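You operate a simulated robot arm through the tools that you are given. There is no shell and no other tool. Be economical: measure what you need, move in short steps, check, and stop when the job is done.

The job below is to be done with a simulated two-armed robot. You get a single attempt, and the scene is never put back.

TASK
Lay the spirit level across the table and wind the top down till the bubble is centred.
Fine: brake off to wind; then latch in, brake on and the level back in its place; reach nothing under the top. Set down upright: spirit level.

Only the result counts: the job must be done as asked and must still hold three seconds after the hand-in. Knocking over, shifting, dropping, spilling or breaking anything else fails it.

THE ROBOT
Two 7-joint arms with two-finger parallel grippers on one trunk, on a base that drives. Base frame: it is fixed to the floor where the robot stands at the start and does not move with it; the origin is under the middle of the robot, x ahead of it, y to its left, z up; the surface under the hand at the start is at about z = 880. Units: mm, degrees, N and s.
The left shoulder is at the start at [70, 163, 1295], the right one opposite. With the tool pointing down near the work surface each hand reaches from about 360 to 880 mm from the robot's upright axis, wherever it stands, measured 20 degrees to its own side. Places, roughly: blue clamp [1300, 200, 1000]; latch knob [900, 100, 900]; red clamp [1500, 200, 1000]. Payload 3.43 kg a hand.
Tool frame (each hand has its own): the origin (TCP) lies between the finger pads and is the grasp point; the fingertips stand 34 mm ahead of it; z points along the fingers, y is the line along which they close. Largest opening 128 mm; finger width 24, thickness 12; the body of the gripper, 48 by 130 mm, starts 96 mm behind the TCP.
Orientation is told as [roll, pitch, yaw] about the base's x, y, z axes, in that order, counted from this pose: with the fingers straight down and closing along the base's y, the tool's x points along the base's -x, its y along +y and its z along -z.

THE INTERFACE
- The arms move only by the tool arm_command. It takes "left_increments", "right_increments" or both (then of equal length, played together; a hand with none holds still); each is a list of rows, each a list of 7 numbers: the opening, from 0 (shut) to 1 (fully open), then the shift along the tool's x, y, z in units of 40 mm (1.0 is 40 mm), then the turn, a rotation vector about the tool's x, y, z in units of 4 degrees (1.0 is 4 degrees). In form: [[gripper, tx, ty, tz, wx, wy, wz], ...]. A call has 1 to 8 rows; each row shifts and turns the commanded pose from where the row before left it, along the tool's axes as they then stand. A call with a number of a shift or a turn outside -1 to 1 is refused whole. Rows are played at 5 a second. More than 50 mm and 8.6 degrees between two rows, or a gripper value outside its range, and nothing of the call is played. A pose out of reach is approached as far as the arm can. The call stops where the force on the tool passes 90 N (or 10 N more than at its start, if that is more) or the arm is blocked; 0.2 s more then pass. The fingers move at their own pace (about 153 mm/s each) and stop on an object; they squeeze with about 25 N. The grip force told is the motor's: it shows also when the fingers shut on nothing. Time passes only in rows, and 0.2 s behind the last, so rows that do not move let the fingers close. It gives the time, the measured TCP pose, the force on the tool (base axes), the opening and the grip force at its end, in the units of the frame above (readings bear some noise), with the torque about the TCP (base axes, N m) and any sound that the robot's microphone picked up, and new pictures: "pictures" is both (left out), scene, wrist or none (wrist: the cameras of the hands that moved).
- Cameras (640 x 400 px; columns grow to the right, rows downward): "scene" is now at [131.1, -9.9, 1510.1]; the picture's right is [-0.14, -0.99, 0.00], its down [-0.69, 0.10, -0.72] and it looks along [0.71, -0.10, -0.69] (base axes); focal length 272 px, centre (320, 200). "left" rides on the left gripper at [76, 11, -160] in its tool frame; the picture's right is [-0.15, 0.99, 0.00], its down [-0.88, -0.13, -0.46] and it looks along [-0.45, -0.07, 0.89] (tool axes); focal length 234 px, centre (320, 200). "right" rides on the right gripper at [76, -11, -160] in its tool frame; the picture's right is [0.15, 0.99, 0.00], its down [-0.88, 0.13, -0.46] and it looks along [-0.45, 0.07, 0.89] (tool axes); focal length 234 px, centre (320, 200). There is no depth. A picture from a camera that has moved, and an enlarged one, comes with that camera's place and axes in the base frame and with its lens.
- slide_trunk(by): slides the trunk up (or, below 0, down) by that many mm; the arms and the scene camera ride with it, the base frame stays. It gives what a move gives, with no picture.
- steer(legs): drives the robot by 1 to 6 legs, each [ahead, left, turn to the left] in mm, mm and degrees, along the robot's own axes; the way and the turn of a leg run together, so that a leg with both is an arc; at most 1500 mm and 180 degrees a leg. The arms and the cameras ride along, it lands a little off, and it stops where it bumps. It gives what a move gives, and a new picture of the scene camera.
- turn_head(pan, tilt): turns the head with the scene camera to pan (to the left, within 86 degrees either way) and tilt (down, from -29 to 69), counted from straight ahead of the robot. It gives what a move gives, and a new picture of the scene camera.
- inspect(camera, box): a new picture of the part [left, top, right, bottom] of that camera's present view, enlarged. No time passes.
- job_done(): hands the job in; it is judged then, once.

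Work in short steps. Places have to be worked out from the pictures, the camera data and where the tool is seen: move nearer, look again, correct. Check each grasp and each placing, and mend what went wrong. You have 120 turns and 260 pictures in all, those below and enlarged ones among them. Open the grippers and draw the arms clear of the work before you hand the job in, unless the task says otherwise; then end with one line.

The tools are called after "Request:" as a command line: name --argument value ..., lists and objects as JSON in quotes. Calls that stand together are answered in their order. arm_command: Moves the arms, as the interface text tells. Its arguments: {"type":"object","properties":{"left_increments":{"type":"array","items":{"type":"array","items":{"type":"number"}}},"right_increments":{"type":"array","items":{"type":"array","items":{"type":"number"}}},"pictures":{"type":"string","enum":["both","scene","wrist","none"]}},"required":[]} The other tools are called the same way: slide_trunk (by) slides the trunk up or down; steer (legs) drives the base; turn_head (pan, tilt) turns the head that bears the scene camera; inspect (camera, box) takes an enlarged picture of a part of a camera's view; job_done () hands the job in.

At the start:

```text
time: 0.0
left_tool_pos: [615.3, 284.2, 1212.2]
left_ee_rot: [0.0, -0.1, 0.0]
left_contact_force: [0.6, 0.4, -0.3]
left_wrist_torque: [-0.01, 0.03, -0.01]
left_opening: 128.0
left_grip_force: 0.1
right_tool_pos: [406.8, -170.9, 1314.7]
right_ee_rot: [0.0, 0.0, 0.0]
right_contact_force: [-0.4, -0.1, -0.3]
right_wrist_torque: [-0.02, 0.0, 0.05]
right_opening: 128.0
right_grip_force: 0.1
trunk travel left (down, up): [-775.0, 165.0]
robot x, y, heading: [0.1, 0.4, 0.0]
head pan, tilt: [-8.1, 43.9]
```

scene: 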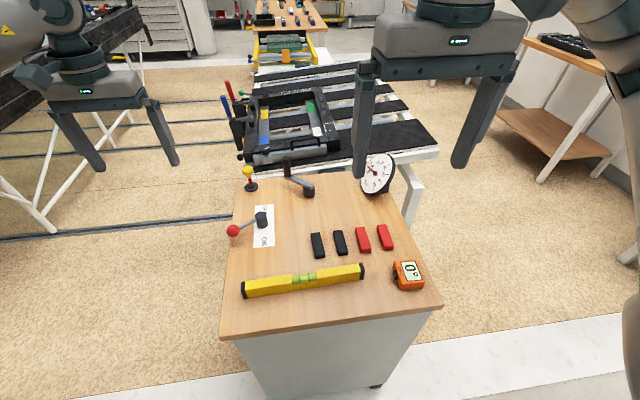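
right: 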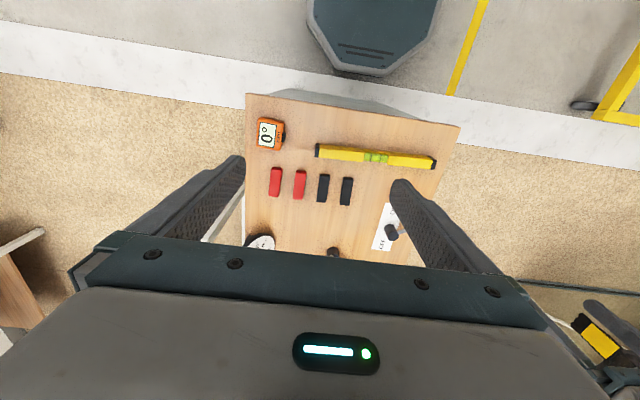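
left: 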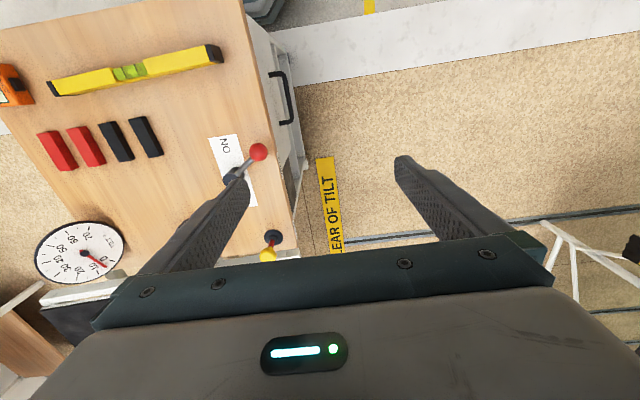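

The cabinet shows a brake lever, latch knob, crank, dial and the level; the tilting table lies behind. I'll enlarge to read the details.

Request:
inspect --camera "scene" --box '[210, 60, 450, 210]'

Request:
inspect --camera "scene" --box '[210, 160, 450, 310]'

```text
2.67 times, centred on (330, 135) of scene
camera zoom: at [131.1, -9.9, 1510.1], right [-0.14, -0.99, 0.0], down [-0.69, 0.1, -0.72], along [0.71, -0.1, -0.69], focal length 726 px, centre (293, 373)
```

zoom: 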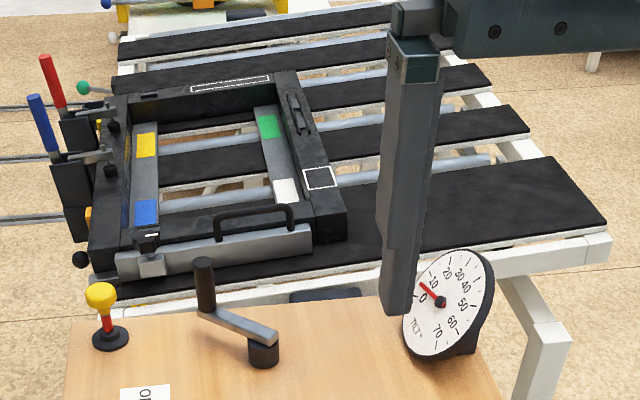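

```text
2.67 times, centred on (330, 235) of scene
camera zoom: at [131.1, -9.9, 1510.1], right [-0.14, -0.99, 0.0], down [-0.69, 0.1, -0.72], along [0.71, -0.1, -0.69], focal length 726 px, centre (293, 107)
```

zoom: 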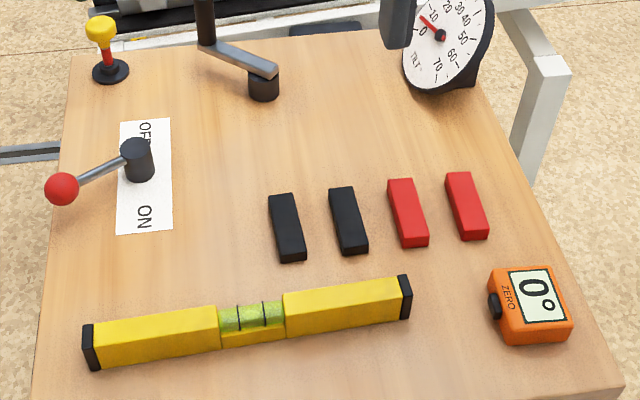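

The level is around x≈465, y −172…120, lying along y. I'll look around with the head to understand the table and its surroundings.

Request:
turn_head --pan -5 --tilt 22

Request:
turn_head --pan 40 --tilt 35

Request:
turn_head --pan -50 --tilt 35

```text
time: 0.8
left_tool_pos: [614.4, 283.5, 1211.5]
left_ee_rot: [0.0, 0.1, 0.0]
left_contact_force: [-0.1, 0.4, -0.1]
left_wrist_torque: [-0.01, 0.01, 0.02]
left_opening: 127.6
left_grip_force: 0.1
right_tool_pos: [407.1, -170.8, 1314.3]
right_ee_rot: [0.0, 0.0, 0.0]
right_contact_force: [0.3, -1.1, 0.0]
right_wrist_torque: [0.03, 0.01, 0.02]
right_opening: 128.0
right_grip_force: 0.1
trunk travel left (down, up): [-775.0, 165.0]
robot x, y, heading: [-3.4, 2.1, 0.1]
head pan, tilt: [-5.0, 22.0]
camera scene: at [142.1, -6.5, 1543.8], right [-0.09, -1.0, 0.0], down [-0.37, 0.03, -0.93], along [0.92, -0.08, -0.38], focal length 272 px, centre (320, 200)
```

scene: 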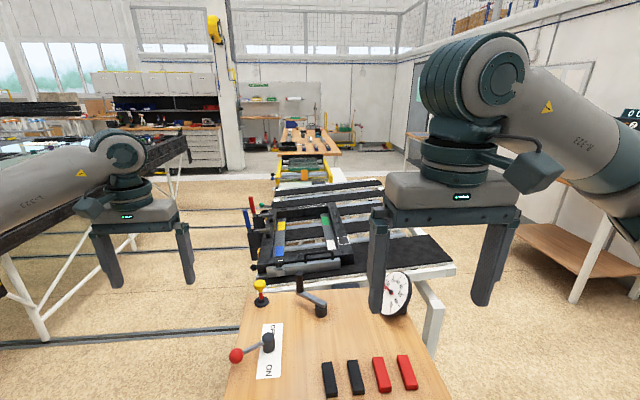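

```text
time: 2.0
left_tool_pos: [616.1, 284.0, 1212.1]
left_ee_rot: [0.0, -0.1, 0.1]
left_contact_force: [0.2, 0.0, 0.4]
left_wrist_torque: [-0.03, -0.03, 0.01]
left_opening: 128.0
left_grip_force: 0.0
right_tool_pos: [405.9, -171.3, 1314.4]
right_ee_rot: [0.0, 0.0, 0.1]
right_contact_force: [0.0, 1.1, -0.6]
right_wrist_torque: [0.02, 0.04, 0.02]
right_opening: 128.1
right_grip_force: 0.1
trunk travel left (down, up): [-775.0, 165.0]
robot x, y, heading: [0.5, -2.1, -0.2]
head pan, tilt: [40.0, 35.0]
camera scene: at [117.2, 58.2, 1523.3], right [0.64, -0.77, 0.0], down [-0.44, -0.37, -0.82], along [0.63, 0.53, -0.57], focal length 272 px, centre (320, 200)
```

scene: 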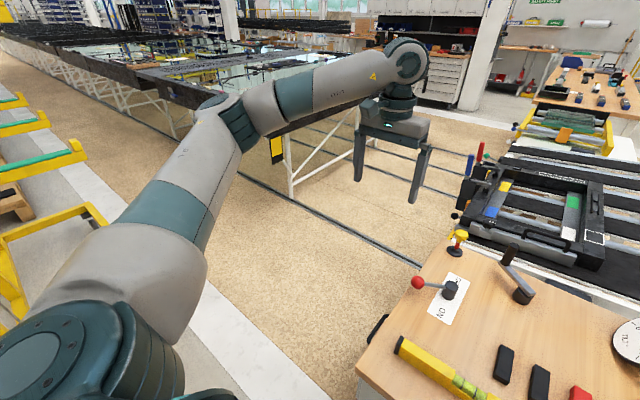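

```text
time: 3.6
left_tool_pos: [615.8, 282.5, 1211.5]
left_ee_rot: [0.0, 0.0, 0.0]
left_contact_force: [0.3, 1.1, -0.1]
left_wrist_torque: [-0.02, -0.03, 0.01]
left_opening: 128.2
left_grip_force: 0.0
right_tool_pos: [406.2, -170.6, 1315.2]
right_ee_rot: [0.0, 0.0, -0.1]
right_contact_force: [-0.2, -0.8, -0.4]
right_wrist_torque: [0.0, 0.04, 0.0]
right_opening: 128.1
right_grip_force: 0.1
trunk travel left (down, up): [-775.0, 165.0]
robot x, y, heading: [0.9, 1.6, 0.0]
head pan, tilt: [-50.0, 35.0]
camera scene: at [106.4, -65.8, 1523.3], right [-0.77, -0.64, 0.0], down [-0.37, 0.44, -0.82], along [0.53, -0.63, -0.57], focal length 272 px, centre (320, 200)
```

scene: 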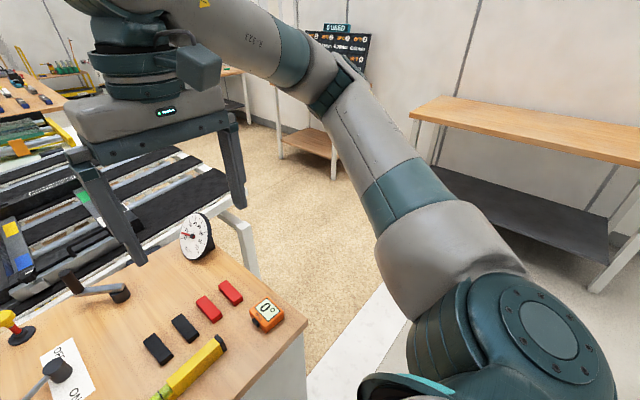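

Table spans x≥1000, y roughly −630…+150; I need to see how it tilts. I'll drive to the right of the cabinet, where the floor is free, and look at it from the side.

Request:
steer --legs '[[0, -1000, 0], [500, 0, 0]]'

Request:
turn_head --pan 45 --tilt 30

```text
time: 11.4
left_tool_pos: [1119.4, -726.0, 1213.1]
left_ee_rot: [0.1, 0.0, 0.0]
left_contact_force: [-0.4, 0.4, 0.3]
left_wrist_torque: [-0.02, -0.02, 0.01]
left_opening: 128.0
left_grip_force: 0.0
right_tool_pos: [909.5, -1181.3, 1314.9]
right_ee_rot: [-0.1, -0.2, 0.1]
right_contact_force: [0.5, -0.7, -0.7]
right_wrist_torque: [0.01, 0.01, -0.03]
right_opening: 127.9
right_grip_force: 0.1
trunk travel left (down, up): [-775.0, 165.0]
robot x, y, heading: [504.4, -1008.5, 0.1]
head pan, tilt: [-50.0, 35.0]
camera scene: at [608.6, -1074.8, 1523.4], right [-0.77, -0.64, 0.0], down [-0.37, 0.44, -0.82], along [0.53, -0.63, -0.57], focal length 272 px, centre (320, 200)
```

scene: 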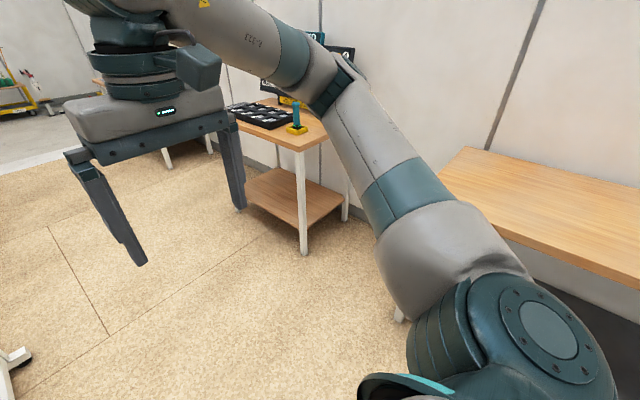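

```text
time: 13.1
left_tool_pos: [1119.9, -724.7, 1212.1]
left_ee_rot: [0.0, 0.0, 0.0]
left_contact_force: [-1.2, -0.4, 0.5]
left_wrist_torque: [-0.01, -0.01, -0.01]
left_opening: 128.2
left_grip_force: 0.0
right_tool_pos: [910.5, -1180.6, 1314.2]
right_ee_rot: [0.0, 0.0, 0.0]
right_contact_force: [-0.3, -0.2, -0.1]
right_wrist_torque: [-0.03, -0.01, 0.01]
right_opening: 127.9
right_grip_force: 0.2
trunk travel left (down, up): [-775.0, 165.0]
robot x, y, heading: [502.2, -1008.2, 0.3]
head pan, tilt: [45.0, 30.0]
camera scene: at [616.9, -943.4, 1531.1], right [0.71, -0.71, 0.0], down [-0.35, -0.35, -0.87], along [0.61, 0.61, -0.5], focal length 272 px, centre (320, 200)
```

scene: 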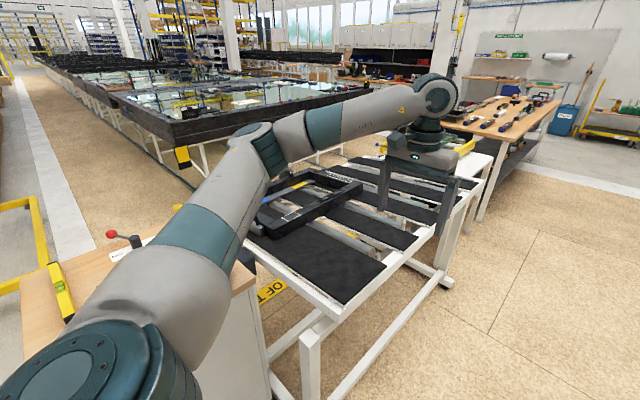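

The left arm blocks the view. I'll step further to the right of the table and turn to face it side-on.

Request:
steer --legs '[[0, -400, 0], [750, 0, 0], [0, 0, 90]]'

Request:
turn_head --pan 0 --tilt 28

```text
time: 23.0
left_tool_pos: [971.8, -787.6, 1210.7]
left_ee_rot: [0.0, 0.0, 88.8]
left_contact_force: [-0.1, -1.0, 0.3]
left_wrist_torque: [0.01, -0.01, 0.02]
left_opening: 127.9
left_grip_force: 0.1
right_tool_pos: [1423.4, -1006.4, 1314.7]
right_ee_rot: [0.0, 0.0, 88.9]
right_contact_force: [0.8, -0.5, -0.5]
right_wrist_torque: [0.03, -0.02, 0.02]
right_opening: 128.0
right_grip_force: 0.1
trunk travel left (down, up): [-775.0, 165.0]
robot x, y, heading: [1243.4, -1408.9, 88.7]
head pan, tilt: [45.0, 30.0]
camera scene: at [1180.7, -1292.2, 1531.1], right [0.72, 0.69, 0.0], down [0.35, -0.36, -0.87], along [-0.6, 0.63, -0.5], focal length 272 px, centre (320, 200)
```

scene: 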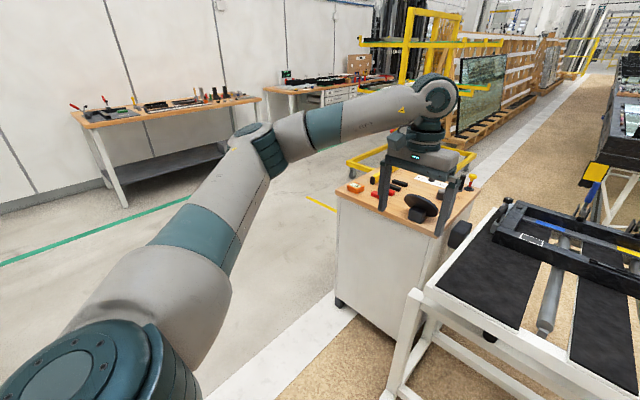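

```text
time: 24.1
left_tool_pos: [973.1, -788.5, 1212.7]
left_ee_rot: [0.0, -0.1, 88.9]
left_contact_force: [1.3, 0.2, 0.9]
left_wrist_torque: [-0.05, -0.01, -0.03]
left_opening: 128.1
left_grip_force: 0.0
right_tool_pos: [1422.1, -1006.9, 1314.7]
right_ee_rot: [0.0, 0.0, 88.8]
right_contact_force: [-0.4, 0.7, 0.5]
right_wrist_torque: [0.02, -0.02, -0.01]
right_opening: 128.3
right_grip_force: 0.0
trunk travel left (down, up): [-775.0, 165.0]
robot x, y, heading: [1244.2, -1407.0, 88.9]
head pan, tilt: [0.0, 28.0]
camera scene: at [1245.0, -1266.3, 1534.2], right [1.0, -0.02, 0.0], down [-0.01, -0.47, -0.88], along [0.02, 0.88, -0.47], focal length 272 px, centre (320, 200)
```

scene: 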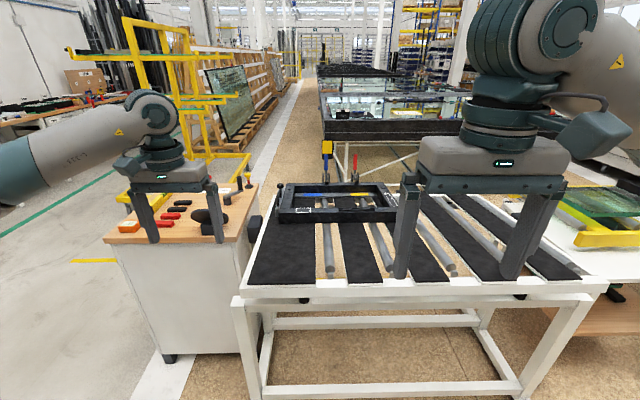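

Side-on view shows a slatted table 1000–2200 in x with the black frame at its far-left corner. I'll enlarge it to see how it tilts.

Request:
inspect --camera "scene" --box '[220, 130, 420, 255]'

Request:
inspect --camera "scene" --box '[100, 160, 300, 320]'

Request:
inspect --camera "scene" --box '[220, 180, 640, 400]'

```text
3.20 times, centred on (320, 192) of scene
camera zoom: at [1245.0, -1266.3, 1534.2], right [1.0, -0.02, 0.0], down [-0.01, -0.47, -0.88], along [0.02, 0.88, -0.47], focal length 872 px, centre (320, 224)
```

zoom: 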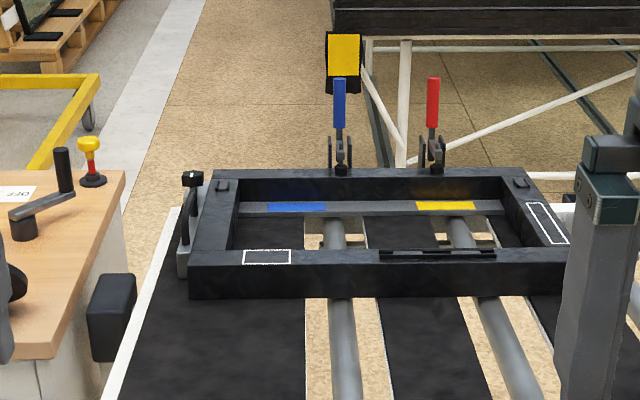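

```text
2.50 times, centred on (200, 240) of scene
camera zoom: at [1245.0, -1266.3, 1534.2], right [1.0, -0.02, 0.0], down [-0.01, -0.47, -0.88], along [0.02, 0.88, -0.47], focal length 681 px, centre (620, 100)
```

zoom: 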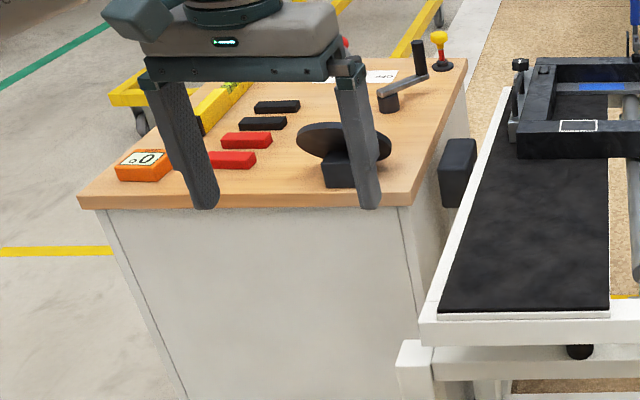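

```text
1.52 times, centred on (430, 290) of scene
camera zoom: at [1245.0, -1266.3, 1534.2], right [1.0, -0.02, 0.0], down [-0.01, -0.47, -0.88], along [0.02, 0.88, -0.47], focal length 415 px, centre (152, 63)
```

zoom: 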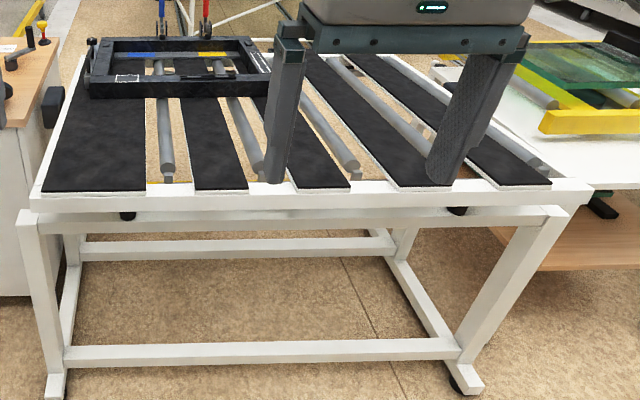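

The top tilts about the x axis (y− side vs y+ side), so the level should lie along y on the wide first slat (around [1090, −430]), which is free. I'll go back to the start to fetch the level.

Request:
steer --legs '[[0, 0, -89], [-1215, 0, 0], [0, 1407, 0]]'

Request:
turn_head --pan 0 --tilt 50

```text
time: 41.0
left_tool_pos: [642.2, 356.7, 1212.0]
left_ee_rot: [0.0, -0.1, 0.3]
left_contact_force: [0.8, -0.2, 0.1]
left_wrist_torque: [0.01, -0.03, 0.01]
left_opening: 128.0
left_grip_force: 0.0
right_tool_pos: [436.0, -98.2, 1315.0]
right_ee_rot: [0.0, 0.0, 0.4]
right_contact_force: [-0.6, -0.2, -0.2]
right_wrist_torque: [0.03, -0.02, 0.01]
right_opening: 127.6
right_grip_force: 0.1
trunk travel left (down, up): [-775.0, 165.0]
robot x, y, heading: [27.1, 72.4, 0.4]
head pan, tilt: [0.0, 28.0]
camera scene: at [168.7, 73.1, 1534.2], right [0.0, -1.0, 0.0], down [-0.47, 0.0, -0.88], along [0.88, 0.0, -0.47], focal length 272 px, centre (320, 200)
```

scene: 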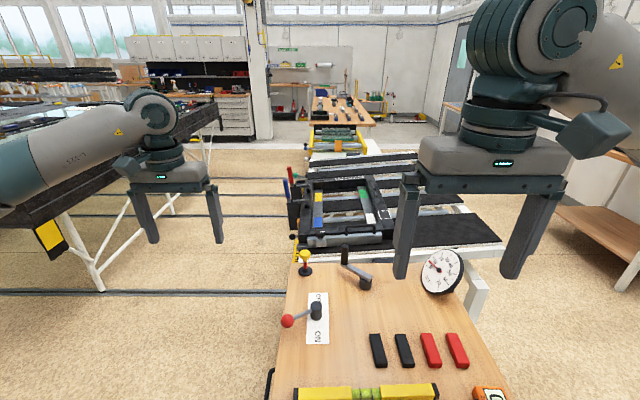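

```text
time: 41.8
left_tool_pos: [643.0, 358.3, 1211.8]
left_ee_rot: [0.0, -0.1, 0.3]
left_contact_force: [0.7, 0.2, 0.4]
left_wrist_torque: [0.0, -0.01, 0.02]
left_opening: 127.9
left_grip_force: 0.1
right_tool_pos: [435.6, -98.4, 1313.4]
right_ee_rot: [0.0, -0.1, 0.2]
right_contact_force: [1.1, 0.1, -0.1]
right_wrist_torque: [0.01, 0.0, 0.0]
right_opening: 128.0
right_grip_force: 0.0
trunk travel left (down, up): [-775.0, 165.0]
robot x, y, heading: [28.9, 70.6, 0.3]
head pan, tilt: [0.0, 50.0]
camera scene: at [154.6, 73.5, 1501.6], right [0.0, -1.0, 0.0], down [-0.77, 0.0, -0.64], along [0.64, 0.0, -0.77], focal length 272 px, centre (320, 200)
```

scene: 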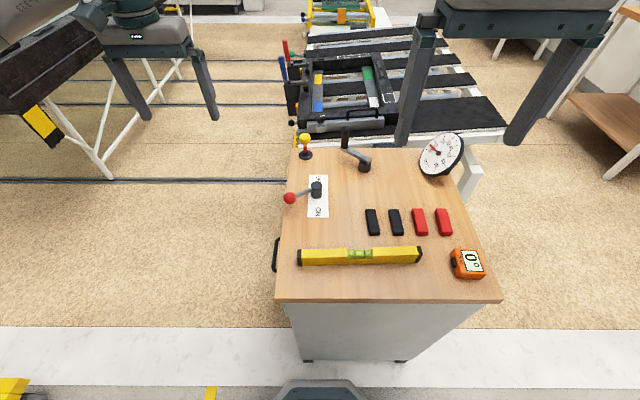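

Level is in clear view. I'll enlarge for exact ends, height and the brake/latch state.

Request:
inspect --camera "scene" --box '[280, 230, 440, 290]'

Request:
inspect --camera "scene" --box '[270, 120, 390, 225]'

Request:
inspect --camera "scene" --box '[410, 125, 480, 185]'

```text
4.00 times, centred on (360, 260) of scene
camera zoom: at [154.6, 73.5, 1501.6], right [0.0, -1.0, 0.0], down [-0.77, 0.0, -0.64], along [0.64, 0.0, -0.77], focal length 1090 px, centre (160, -40)
```

zoom: 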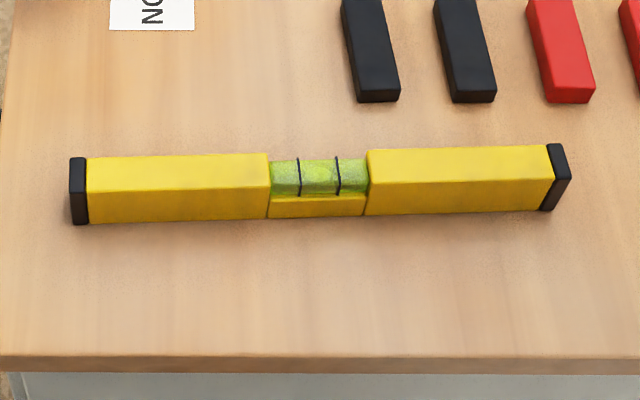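

```text
3.81 times, centred on (330, 172) of scene
camera zoom: at [154.6, 73.5, 1501.6], right [0.0, -1.0, 0.0], down [-0.77, 0.0, -0.64], along [0.64, 0.0, -0.77], focal length 1038 px, centre (282, 305)
```

zoom: 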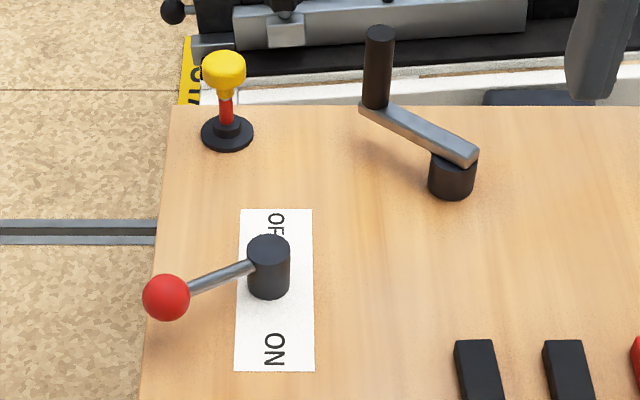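

```text
6.67 times, centred on (445, 155) of scene
camera zoom: at [154.6, 73.5, 1501.6], right [0.0, -1.0, 0.0], down [-0.77, 0.0, -0.64], along [0.64, 0.0, -0.77], focal length 1816 px, centre (-513, 500)
```

zoom: 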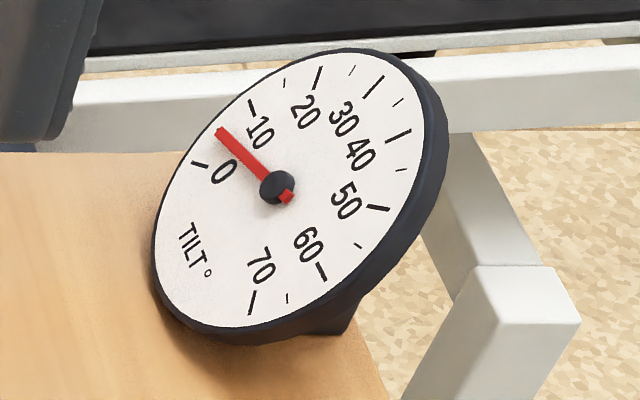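

Tilt dial reads ≈5°, latch is out, brake lever is toward ON. Level centre ≈[479,−22], 300×23×40 mm. I'll move the right hand aside and bring the left hand over the level.

Request:
arm_command --left_increments '[[1, 0.5, -1, 0, 0, 0, 0], [1, 0.5, -1, 0, 0, 0, 0], [1, 0.5, -1, 0, 0, 0, 0], [1, 0.5, -1, 0, 0, 0, 0], [1, 0.5, -1, 0, 0, 0, 0], [1, 0.5, -1, 0, 0, 0, 0], [1, 0.5, -1, 0, 0, 0, 0], [1, 0.5, -1, 0, 0, 0, 0]]' --right_increments '[[0.5, 0, -1, 0, 0, 0, 0], [0.5, 0, -1, 0, 0, 0, 0], [0.5, 0, -1, 0, 0, 0, 0], [0.5, 0, -1, 0, 0, 0, 0], [0.5, 0, -1, 0, 0, 0, 0], [0.5, 0, -1, 0, 0, 0, 0], [0.5, 0, 0, 0, 0, 0, 0], [0.5, 0, 0, 0, 0, 0, 0]]' --pictures "none"

Request:
arm_command --left_increments '[[1, 0, 0, 0, 0, 0, 1], [1, 0, 0, 0, 0, 0, 1], [1, 0, 0, 0, 0, 0, 1], [1, 0, 0, 0, 0, 0, 1], [1, 0, 0, 0, 0, 0, 1], [1, 0, 0, 0, 0, 0, 1], [1, 0, 0, 0, 0, 0, 1], [1, 0, 0, 0, 0, 0, 1]]' --pictures "none"

Request:
arm_command --left_increments '[[1, 0, 0, 0, 0, 0, 1], [1, 0, 0, 0, 0, 0, 1], [1, 0, 0, 0, 0, 0, 1], [1, 0, 0, 0, 0, 0, 1], [1, 0, 0, 0, 0, 0, 1], [1, 0, 0, 0, 0, 0, 1], [1, 0, 0, 0, 0, 0, 1], [1, 0, 0, 0, 0, 0, 1]]' --pictures "none"

Request:
arm_command --left_increments '[[1, 0, 0, 0, 0, 0, 1], [1, 0, 0, 0, 0, 0, 1], [1, 0, 0, 0, 0, 0, 1], [1, 0, 0, 0, 0, 0, 1], [1, 0, 0, 0, 0, 0, 1], [1, 0, 0, 0, 0, 0, 0.8], [1, 0, 0, 0, 0, 0, 0], [1, 0, 0, 0, 0, 0, 0]]' --pictures "both"

```text
time: 43.6
left_tool_pos: [481.8, 33.2, 1212.2]
left_ee_rot: [0.1, -0.1, 0.3]
left_contact_force: [-0.3, -0.2, 0.2]
left_wrist_torque: [0.07, -0.03, -0.04]
left_opening: 128.0
left_grip_force: 0.0
right_tool_pos: [434.7, -339.7, 1314.9]
right_ee_rot: [0.1, -0.1, 0.2]
right_contact_force: [-1.0, 0.2, -0.3]
right_wrist_torque: [0.05, -0.03, -0.01]
right_opening: 64.0
right_grip_force: 0.0
trunk travel left (down, up): [-775.0, 165.0]
robot x, y, heading: [27.9, 72.2, 0.3]
head pan, tilt: [0.0, 50.0]
```

```text
time: 45.4
left_tool_pos: [483.3, 36.6, 1212.4]
left_ee_rot: [0.1, -0.1, -31.8]
left_contact_force: [0.8, 0.4, -1.1]
left_wrist_torque: [-0.01, 0.05, 0.0]
left_opening: 128.1
left_grip_force: 0.0
right_tool_pos: [436.9, -336.5, 1315.1]
right_ee_rot: [0.2, 0.1, 0.3]
right_contact_force: [0.4, 0.5, 0.3]
right_wrist_torque: [-0.01, 0.02, 0.02]
right_opening: 63.8
right_grip_force: 0.0
trunk travel left (down, up): [-775.0, 165.0]
robot x, y, heading: [25.7, 74.1, 0.4]
head pan, tilt: [0.0, 50.0]
```

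```text
time: 47.2
left_tool_pos: [483.6, 37.0, 1212.3]
left_ee_rot: [0.0, -0.1, -63.8]
left_contact_force: [-0.4, 0.7, 0.4]
left_wrist_torque: [0.01, -0.01, -0.01]
left_opening: 128.1
left_grip_force: 0.1
right_tool_pos: [435.7, -337.4, 1316.0]
right_ee_rot: [0.0, 0.0, 0.3]
right_contact_force: [0.3, 0.6, -0.4]
right_wrist_torque: [0.01, 0.0, 0.03]
right_opening: 64.1
right_grip_force: 0.1
trunk travel left (down, up): [-775.0, 165.0]
robot x, y, heading: [29.0, 70.5, 0.3]
head pan, tilt: [0.0, 50.0]
```

```text
time: 49.0
left_tool_pos: [484.1, 36.2, 1212.0]
left_ee_rot: [0.0, 0.0, -86.8]
left_contact_force: [0.4, 0.2, 0.6]
left_wrist_torque: [-0.02, 0.02, 0.05]
left_opening: 127.8
left_grip_force: 0.1
right_tool_pos: [435.0, -336.9, 1315.3]
right_ee_rot: [0.0, 0.1, 0.4]
right_contact_force: [-0.3, -0.5, 0.0]
right_wrist_torque: [-0.01, -0.01, 0.04]
right_opening: 63.8
right_grip_force: 0.0
trunk travel left (down, up): [-775.0, 165.0]
robot x, y, heading: [27.4, 69.7, 0.1]
head pan, tilt: [0.0, 50.0]
camera scene: at [154.5, 73.2, 1501.6], right [0.0, -1.0, 0.0], down [-0.77, 0.0, -0.64], along [0.64, 0.0, -0.77], focal length 272 px, centre (320, 200)
camera left: at [489.9, 112.2, 1371.4], right [1.0, -0.09, 0.0], down [-0.08, -0.89, 0.46], along [-0.04, -0.45, -0.89], focal length 234 px, centre (320, 200)
```

scene: 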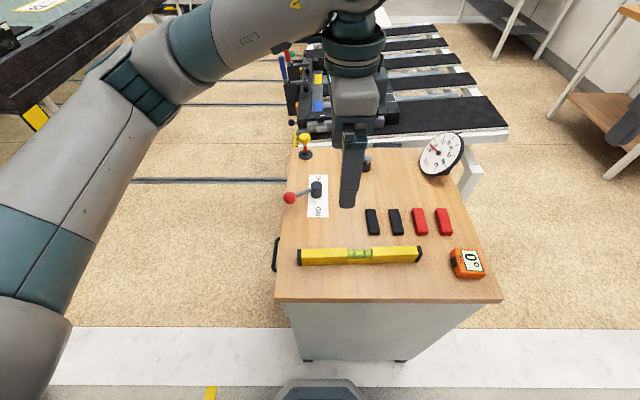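
left: 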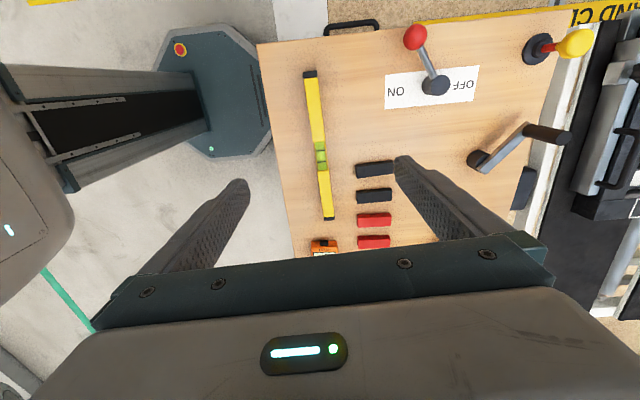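

Wrist view confirms level centreline x≈478. I'll correct yaw to −88.3, centre over y≈24 (just left of the vial) and lower part way.

Request:
arm_command --left_increments '[[0.6, -0.3, -0.15, 1, 0, 0, 0.37], [0.6, 0, 0, 1, 0, 0, 0], [0.6, 0, 0, 1, 0, 0, 0], [0.6, 0, 0, 1, 0, 0, 0], [0.6, 0, 0, 1, 0, 0, 0], [0.6, 0, 0, 0, 0, 0, 0]]' --pictures "both"

```text
time: 50.4
left_tool_pos: [478.8, 26.7, 1013.0]
left_ee_rot: [-0.1, -0.1, -88.4]
left_contact_force: [-0.1, -0.5, 0.1]
left_wrist_torque: [-0.01, -0.01, 0.02]
left_opening: 76.7
left_grip_force: 0.0
right_tool_pos: [434.9, -337.9, 1315.1]
right_ee_rot: [0.0, -0.1, 0.3]
right_contact_force: [-1.3, 0.2, -0.3]
right_wrist_torque: [0.0, -0.02, 0.01]
right_opening: 64.1
right_grip_force: 0.1
trunk travel left (down, up): [-775.0, 165.0]
robot x, y, heading: [30.7, 71.2, 0.1]
head pan, tilt: [0.0, 50.0]
camera scene: at [154.1, 73.1, 1501.6], right [0.0, -1.0, 0.0], down [-0.77, 0.0, -0.64], along [0.64, 0.0, -0.77], focal length 272 px, centre (320, 200)
camera left: at [486.8, 101.6, 1171.5], right [0.99, -0.12, 0.0], down [-0.11, -0.88, 0.46], along [-0.05, -0.45, -0.89], focal length 234 px, centre (320, 200)
```

scene: 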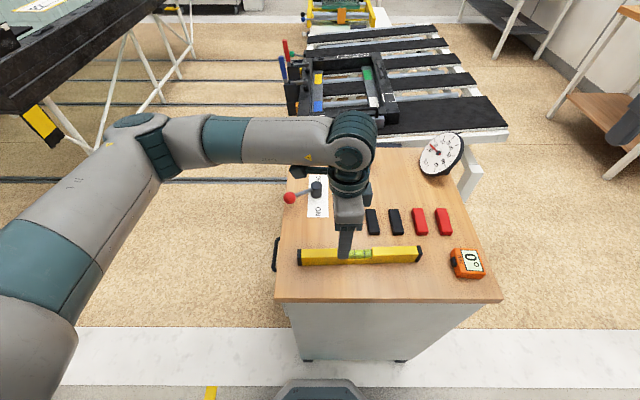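
left: 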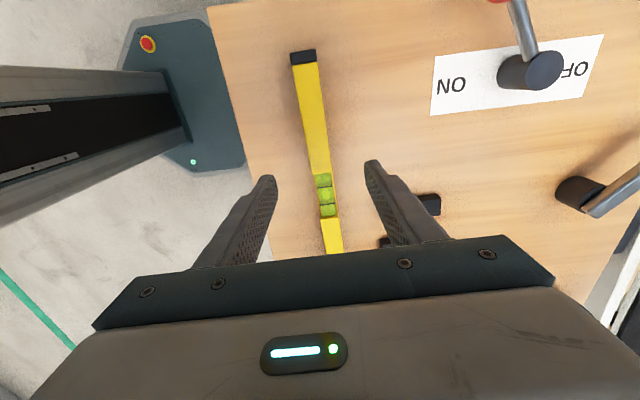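

Aligned, with the vial starting at y≈8 clear of the fingers. I'll lower to z≈918 and close.

Request:
arm_command --left_increments '[[0.6, 0, 0, 1, 0, 0, 0], [0.6, 0, 0, 1, 0, 0, 0], [0.6, 0, 0, 0.35, 0, 0, 0], [0.6, 0, 0, 0, 0, 0, 0], [0, 0, 0, 0, 0, 0, 0], [0, 0, 0, 0, 0, 0, 0], [0, 0, 0, 0, 0, 0, 0]]' --pictures "wrist"

```text
time: 52.0
left_tool_pos: [476.4, 28.1, 919.3]
left_ee_rot: [0.0, 0.0, -88.4]
left_contact_force: [0.4, 0.3, 0.0]
left_wrist_torque: [-0.01, -0.04, 0.04]
left_opening: 23.7
left_grip_force: 25.0
right_tool_pos: [435.3, -336.9, 1314.5]
right_ee_rot: [0.0, -0.1, 0.3]
right_contact_force: [-0.7, 0.3, -0.2]
right_wrist_torque: [0.04, 0.02, 0.02]
right_opening: 64.2
right_grip_force: 0.2
trunk travel left (down, up): [-775.0, 165.0]
robot x, y, heading: [30.2, 70.6, 0.2]
head pan, tilt: [0.0, 50.0]
camera left: at [485.3, 102.1, 1077.3], right [0.99, -0.12, 0.0], down [-0.11, -0.88, 0.46], along [-0.05, -0.45, -0.89], focal length 234 px, centre (320, 200)
```

left: 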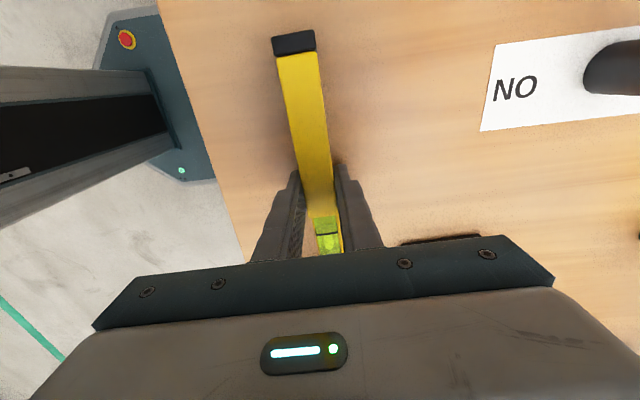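

Gripped at 23.7 mm. Lifting 160 mm and checking for sag.

Request:
arm_command --left_increments '[[0, 0, 0, -0.3, 0, 0, 0], [0, 0, 0, -0.7, 0, 0, 0], [0, 0, 0, -1, 0, 0, 0], [0, 0, 0, -1, 0, 0, 0], [0, 0, 0, -1, 0, 0, 0], [0, 0, 0, 0, 0, 0, 0]]' --pictures "both"

```text
time: 53.4
left_tool_pos: [478.9, 24.2, 1078.8]
left_ee_rot: [-0.1, 0.0, -88.4]
left_contact_force: [-0.2, -0.5, -2.3]
left_wrist_torque: [0.12, 0.02, 0.04]
left_opening: 23.6
left_grip_force: 25.5
right_tool_pos: [436.5, -336.5, 1315.9]
right_ee_rot: [0.0, 0.0, 0.3]
right_contact_force: [0.5, -0.2, -0.3]
right_wrist_torque: [-0.03, -0.03, 0.0]
right_opening: 64.0
right_grip_force: 0.0
trunk travel left (down, up): [-775.0, 165.0]
robot x, y, heading: [29.4, 68.1, 0.3]
head pan, tilt: [0.0, 50.0]
camera scene: at [155.0, 73.3, 1501.5], right [0.0, -1.0, 0.0], down [-0.77, 0.0, -0.64], along [0.64, 0.0, -0.77], focal length 272 px, centre (320, 200)
camera left: at [488.0, 100.2, 1237.0], right [0.99, -0.12, 0.0], down [-0.11, -0.88, 0.46], along [-0.05, -0.45, -0.89], focal length 234 px, centre (320, 200)
```

scene: 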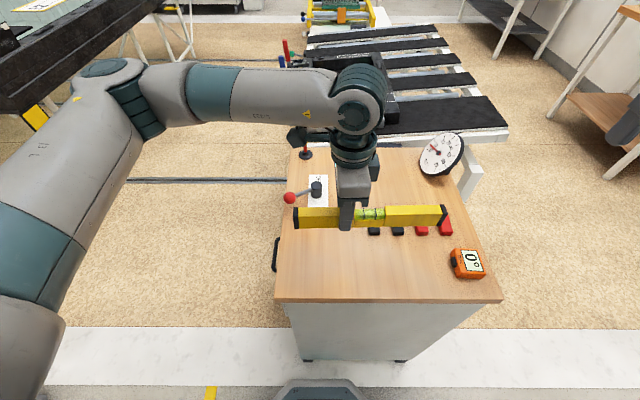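
left: 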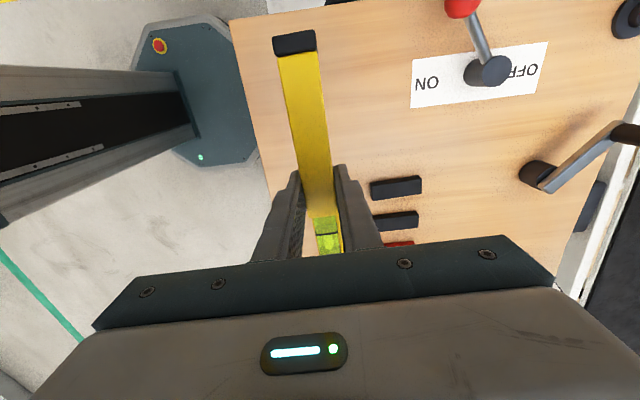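

Held level, no sag. I'll raise it a little and drive to the right-hand side of the cabinet.

Request:
arm_command --left_increments '[[0, 0, 0, -1, 0, 0, 0], [0, 0, 0, -1, 0, 0, 0]]' --pictures "none"

Request:
steer --legs '[[0, -870, 0], [420, 0, 0]]'

Request:
turn_head --pan 20 --tilt 40

```text
time: 54.0
left_tool_pos: [479.2, 26.3, 1156.9]
left_ee_rot: [0.1, -0.1, -88.3]
left_contact_force: [0.2, 0.0, -1.9]
left_wrist_torque: [0.09, 0.0, -0.02]
left_opening: 23.7
left_grip_force: 24.9
right_tool_pos: [435.8, -337.4, 1315.3]
right_ee_rot: [0.0, 0.0, 0.4]
right_contact_force: [-0.1, 0.6, -0.8]
right_wrist_torque: [0.0, -0.04, 0.02]
right_opening: 64.0
right_grip_force: 0.0
trunk travel left (down, up): [-775.0, 165.0]
robot x, y, heading: [28.3, 74.2, 0.2]
head pan, tilt: [0.0, 50.0]
```

```text
time: 60.8
left_tool_pos: [907.9, -830.2, 1159.2]
left_ee_rot: [0.0, 0.0, -88.1]
left_contact_force: [-0.1, -0.2, -2.3]
left_wrist_torque: [0.12, -0.01, 0.01]
left_opening: 23.6
left_grip_force: 25.5
right_tool_pos: [868.6, -1193.8, 1315.2]
right_ee_rot: [0.0, -0.2, 0.6]
right_contact_force: [0.8, -0.4, -1.1]
right_wrist_torque: [-0.01, -0.05, 0.01]
right_opening: 64.0
right_grip_force: 0.1
trunk travel left (down, up): [-775.0, 165.0]
robot x, y, heading: [458.2, -787.0, 0.7]
head pan, tilt: [0.0, 50.0]
camera scene: at [584.2, -784.7, 1501.7], right [0.01, -1.0, 0.0], down [-0.77, -0.01, -0.64], along [0.64, 0.01, -0.77], focal length 272 px, centre (320, 200)
```

scene: 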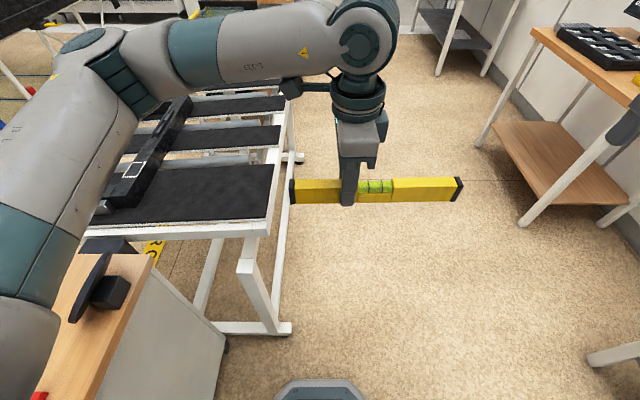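

```text
time: 61.6
left_tool_pos: [910.8, -830.3, 1155.9]
left_ee_rot: [0.0, 0.0, -88.1]
left_contact_force: [1.1, -0.8, -1.8]
left_wrist_torque: [0.09, 0.01, -0.03]
left_opening: 23.8
left_grip_force: 24.9
right_tool_pos: [868.9, -1194.1, 1315.2]
right_ee_rot: [0.1, 0.0, 0.6]
right_contact_force: [-0.6, -0.3, -0.2]
right_wrist_torque: [-0.02, -0.03, 0.04]
right_opening: 64.1
right_grip_force: 0.0
trunk travel left (down, up): [-775.0, 165.0]
robot x, y, heading: [458.7, -782.9, 0.6]
head pan, tilt: [20.0, 40.0]
camera scene: at [588.2, -755.8, 1515.6], right [0.35, -0.94, 0.0], down [-0.6, -0.23, -0.77], along [0.72, 0.27, -0.64], focal length 272 px, centre (320, 200)
```

scene: 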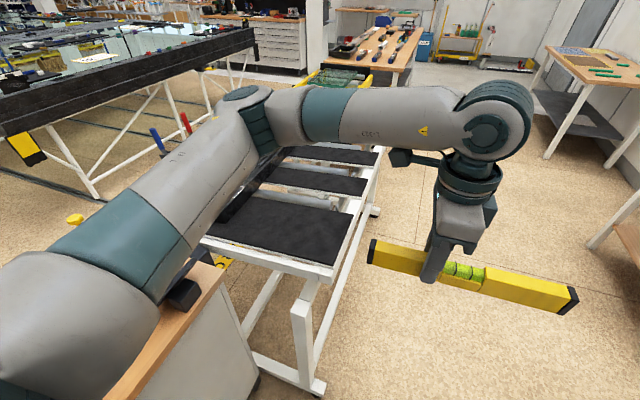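

Triangulating, the slat's right edge is near z≈889 at y≈−624, slat x≈1036–1240, likely y− side high. I'll carry the level over the slat at safe height.

Request:
arm_command --left_increments '[[0, 0.9, 0.468, 0, 0, 0, 0], [0, 0.9, 0.468, 0, 0, 0, 0], [0, 0.9, 0.468, 0, 0, 0, 0], [0, 0.9, 0.468, 0, 0, 0, 0], [0, 0.9, 0.468, 0, 0, 0, 0], [0, 0.9, 0.468, 0, 0, 0, 0]]' --pictures "none"

Request:
arm_command --left_increments '[[0, 0.9, 0.468, 0, 0, 0, 0], [0, 0.9, 0.468, 0, 0, 0, 0], [0, 0.9, 0.468, 0, 0, 0, 0], [0, 0.9, 0.468, 0, 0, 0, 0], [0, 0.9, 0.468, 0, 0, 0, 0], [0, 0.9, 0.468, 0, 0, 0, 0]]' --pictures "both"

```text
time: 63.0
left_tool_pos: [947.3, -756.9, 1157.8]
left_ee_rot: [0.0, 0.1, -88.0]
left_contact_force: [0.1, -0.3, -2.8]
left_wrist_torque: [0.11, -0.03, 0.0]
left_opening: 23.6
left_grip_force: 25.1
left hand out of reach, approached as far as the arm can: row 3, 4, 5, 6
right_tool_pos: [869.1, -1194.0, 1315.2]
right_ee_rot: [0.1, -0.1, 0.6]
right_contact_force: [0.5, -0.8, -0.5]
right_wrist_torque: [0.0, 0.01, -0.01]
right_opening: 63.9
right_grip_force: 0.1
trunk travel left (down, up): [-775.0, 165.0]
robot x, y, heading: [455.0, -790.2, 0.5]
head pan, tilt: [20.0, 40.0]
```

```text
time: 64.4
left_tool_pos: [946.7, -755.5, 1157.4]
left_ee_rot: [0.0, 0.0, -88.0]
left_contact_force: [-1.0, 0.2, -1.9]
left_wrist_torque: [0.11, 0.01, 0.01]
left_opening: 23.8
left_grip_force: 24.7
left hand out of reach, approached as far as the arm can: row 1, 2, 3, 4, 5, 6
right_tool_pos: [868.2, -1194.2, 1316.1]
right_ee_rot: [0.0, -0.1, 0.6]
right_contact_force: [0.1, -0.2, -1.1]
right_wrist_torque: [0.01, 0.02, -0.02]
right_opening: 64.2
right_grip_force: 0.0
trunk travel left (down, up): [-775.0, 165.0]
robot x, y, heading: [458.2, -789.2, 0.4]
head pan, tilt: [20.0, 40.0]
camera scene: at [587.9, -755.5, 1515.7], right [0.35, -0.94, 0.0], down [-0.6, -0.23, -0.77], along [0.72, 0.27, -0.64], focal length 272 px, centre (320, 200)
camera left: at [953.5, -680.2, 1316.9], right [0.99, -0.11, 0.0], down [-0.1, -0.88, 0.46], along [-0.05, -0.45, -0.89], focal length 234 px, centre (320, 200)
```

scene: 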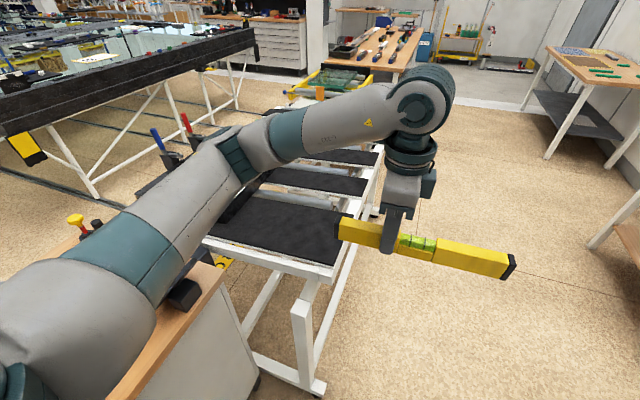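
left: 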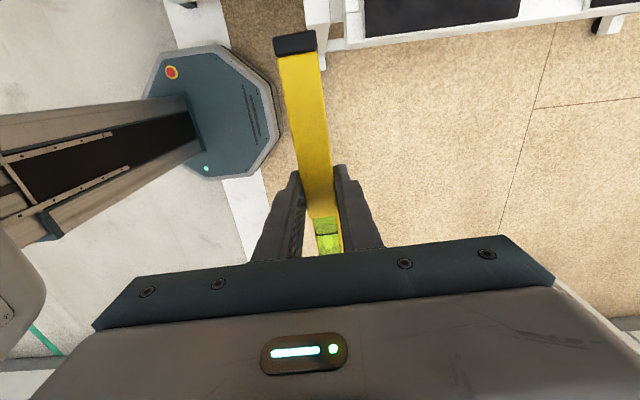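

The wrist's yaw limit blocks extending to the left this way. I'll instead unwind the yaw to the arm's natural 0 and place it with the robot facing the table (heading 90).

Request:
arm_command --left_increments '[[0, 0, 0, 0, 0, 0, -1], [0, 0, 0, 0, 0, 0, -1], [0, 0, 0, 0, 0, 0, -1], [0, 0, 0, 0, 0, 0, -1], [0, 0, 0, 0, 0, 0, -1], [0, 0, 0, 0, 0, 0, -1], [0, 0, 0, 0, 0, 0, -1], [0, 0, 0, 0, 0, 0, -1]]' --pictures "none"

```text
time: 66.2
left_tool_pos: [946.2, -757.1, 1157.9]
left_ee_rot: [0.0, 0.0, -56.0]
left_contact_force: [0.2, -0.3, -2.9]
left_wrist_torque: [0.09, 0.06, -0.02]
left_opening: 23.9
left_grip_force: 25.2
right_tool_pos: [869.6, -1192.7, 1314.5]
right_ee_rot: [0.1, -0.1, 0.6]
right_contact_force: [0.4, 0.1, 0.2]
right_wrist_torque: [0.01, 0.04, -0.01]
right_opening: 64.2
right_grip_force: 0.0
trunk travel left (down, up): [-775.0, 165.0]
robot x, y, heading: [459.1, -783.6, 0.7]
head pan, tilt: [20.0, 40.0]
```

Commanded pose follows. Finish unwinding and move the hand to the arm's natural placing position.

Request:
arm_command --left_increments '[[0, 0, 0, 0, 0, 0, -1], [0, 0, 0, 0, 0, 0, -1], [0, 0, 0, 0, 0, 0, -1], [0, 0, 0, 0, 0, 0, -1], [0, 0, 0, 0, 0, 0, -1], [0, 0, 0, 0, 0, 0, -1], [0, 0, 0, 0, 0, 0, -1], [0, 0, 0, 0, 0, 0, -1]]' --pictures "none"

Request:
arm_command --left_increments '[[0, 0, 0, 0, 0, 0, -1], [0, 0, 0, 0, 0, 0, -1], [0, 0, 0, 0, 0, 0, -1], [0, 0, 0, 0, 0, 0, -1], [0, 0, 0, 0, 0, 0, -1], [0, 0, 0, 0, 0, 0, -1], [0, -0.5, 0.8, 0, 0, 0, 0], [0, -0.5, 0.8, 0, 0, 0, 0]]' --pictures "none"

Request:
steer --legs '[[0, -550, 0], [860, 0, 0], [0, 0, 90]]'

Request:
turn_head --pan 10 --tilt 40

```text
time: 68.0
left_tool_pos: [945.0, -757.8, 1159.0]
left_ee_rot: [0.0, 0.0, -23.9]
left_contact_force: [-0.3, -0.1, -1.9]
left_wrist_torque: [0.01, 0.09, -0.01]
left_opening: 23.5
left_grip_force: 25.3
right_tool_pos: [870.0, -1193.3, 1315.0]
right_ee_rot: [0.0, 0.0, 0.7]
right_contact_force: [-0.2, 0.0, -0.6]
right_wrist_torque: [0.01, 0.03, 0.01]
right_opening: 64.0
right_grip_force: 0.0
trunk travel left (down, up): [-775.0, 165.0]
robot x, y, heading: [455.2, -786.1, 0.6]
head pan, tilt: [20.0, 40.0]
```

```text
time: 69.8
left_tool_pos: [986.3, -691.6, 1155.7]
left_ee_rot: [-0.2, 0.0, 0.0]
left_contact_force: [0.3, -0.5, -2.5]
left_wrist_torque: [-0.03, 0.1, -0.01]
left_opening: 23.4
left_grip_force: 25.0
right_tool_pos: [869.2, -1192.4, 1315.1]
right_ee_rot: [0.0, 0.0, 0.6]
right_contact_force: [0.5, 0.1, -0.3]
right_wrist_torque: [-0.04, 0.03, 0.0]
right_opening: 63.8
right_grip_force: 0.1
trunk travel left (down, up): [-775.0, 165.0]
robot x, y, heading: [459.2, -789.1, 0.4]
head pan, tilt: [20.0, 40.0]
```

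```text
time: 81.0
left_tool_pos: [1260.2, -807.0, 1156.7]
left_ee_rot: [0.0, 0.1, 88.0]
left_contact_force: [0.2, 0.2, -2.3]
left_wrist_torque: [-0.11, 0.0, 0.01]
left_opening: 23.2
left_grip_force: 24.8
right_tool_pos: [1755.4, -941.0, 1316.0]
right_ee_rot: [0.1, 0.0, 88.7]
right_contact_force: [-0.2, -0.5, 0.6]
right_wrist_torque: [-0.01, 0.01, 0.0]
right_opening: 64.1
right_grip_force: 0.1
trunk travel left (down, up): [-775.0, 165.0]
robot x, y, heading: [1333.8, -1339.1, 88.9]
head pan, tilt: [20.0, 40.0]
camera scene: at [1308.9, -1204.1, 1515.7], right [0.95, 0.32, 0.0], down [0.21, -0.61, -0.77], along [-0.25, 0.73, -0.64], focal length 272 px, centre (320, 200)
```

scene: 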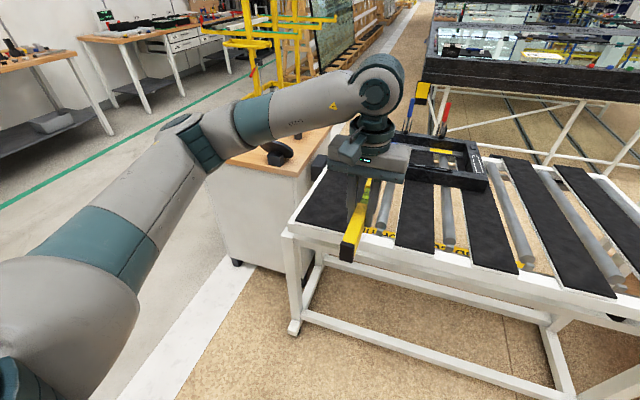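

```text
time: 81.7
left_tool_pos: [1258.3, -807.4, 1156.9]
left_ee_rot: [0.0, 0.0, 88.1]
left_contact_force: [0.6, 0.4, -2.2]
left_wrist_torque: [-0.09, -0.02, 0.03]
left_opening: 23.8
left_grip_force: 24.7
right_tool_pos: [1755.3, -940.2, 1315.8]
right_ee_rot: [0.1, -0.1, 88.8]
right_contact_force: [0.1, -0.6, 0.6]
right_wrist_torque: [0.01, -0.01, -0.01]
right_opening: 63.9
right_grip_force: 0.1
trunk travel left (down, up): [-775.0, 165.0]
robot x, y, heading: [1341.6, -1335.4, 88.8]
head pan, tilt: [10.0, 40.0]
camera scene: at [1323.0, -1200.6, 1515.7], right [0.99, 0.15, 0.0], down [0.1, -0.64, -0.77], along [-0.12, 0.76, -0.64], focal length 272 px, centre (320, 200)
```

scene: 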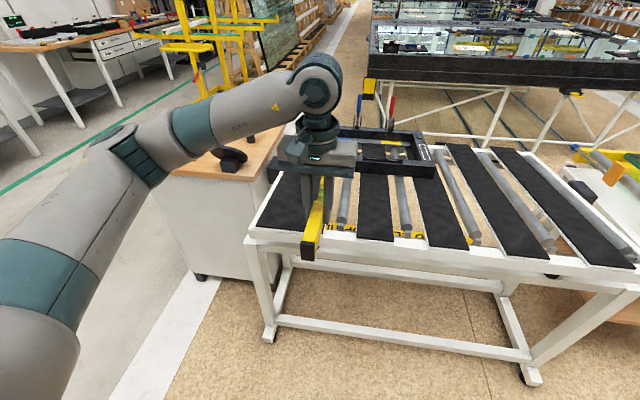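

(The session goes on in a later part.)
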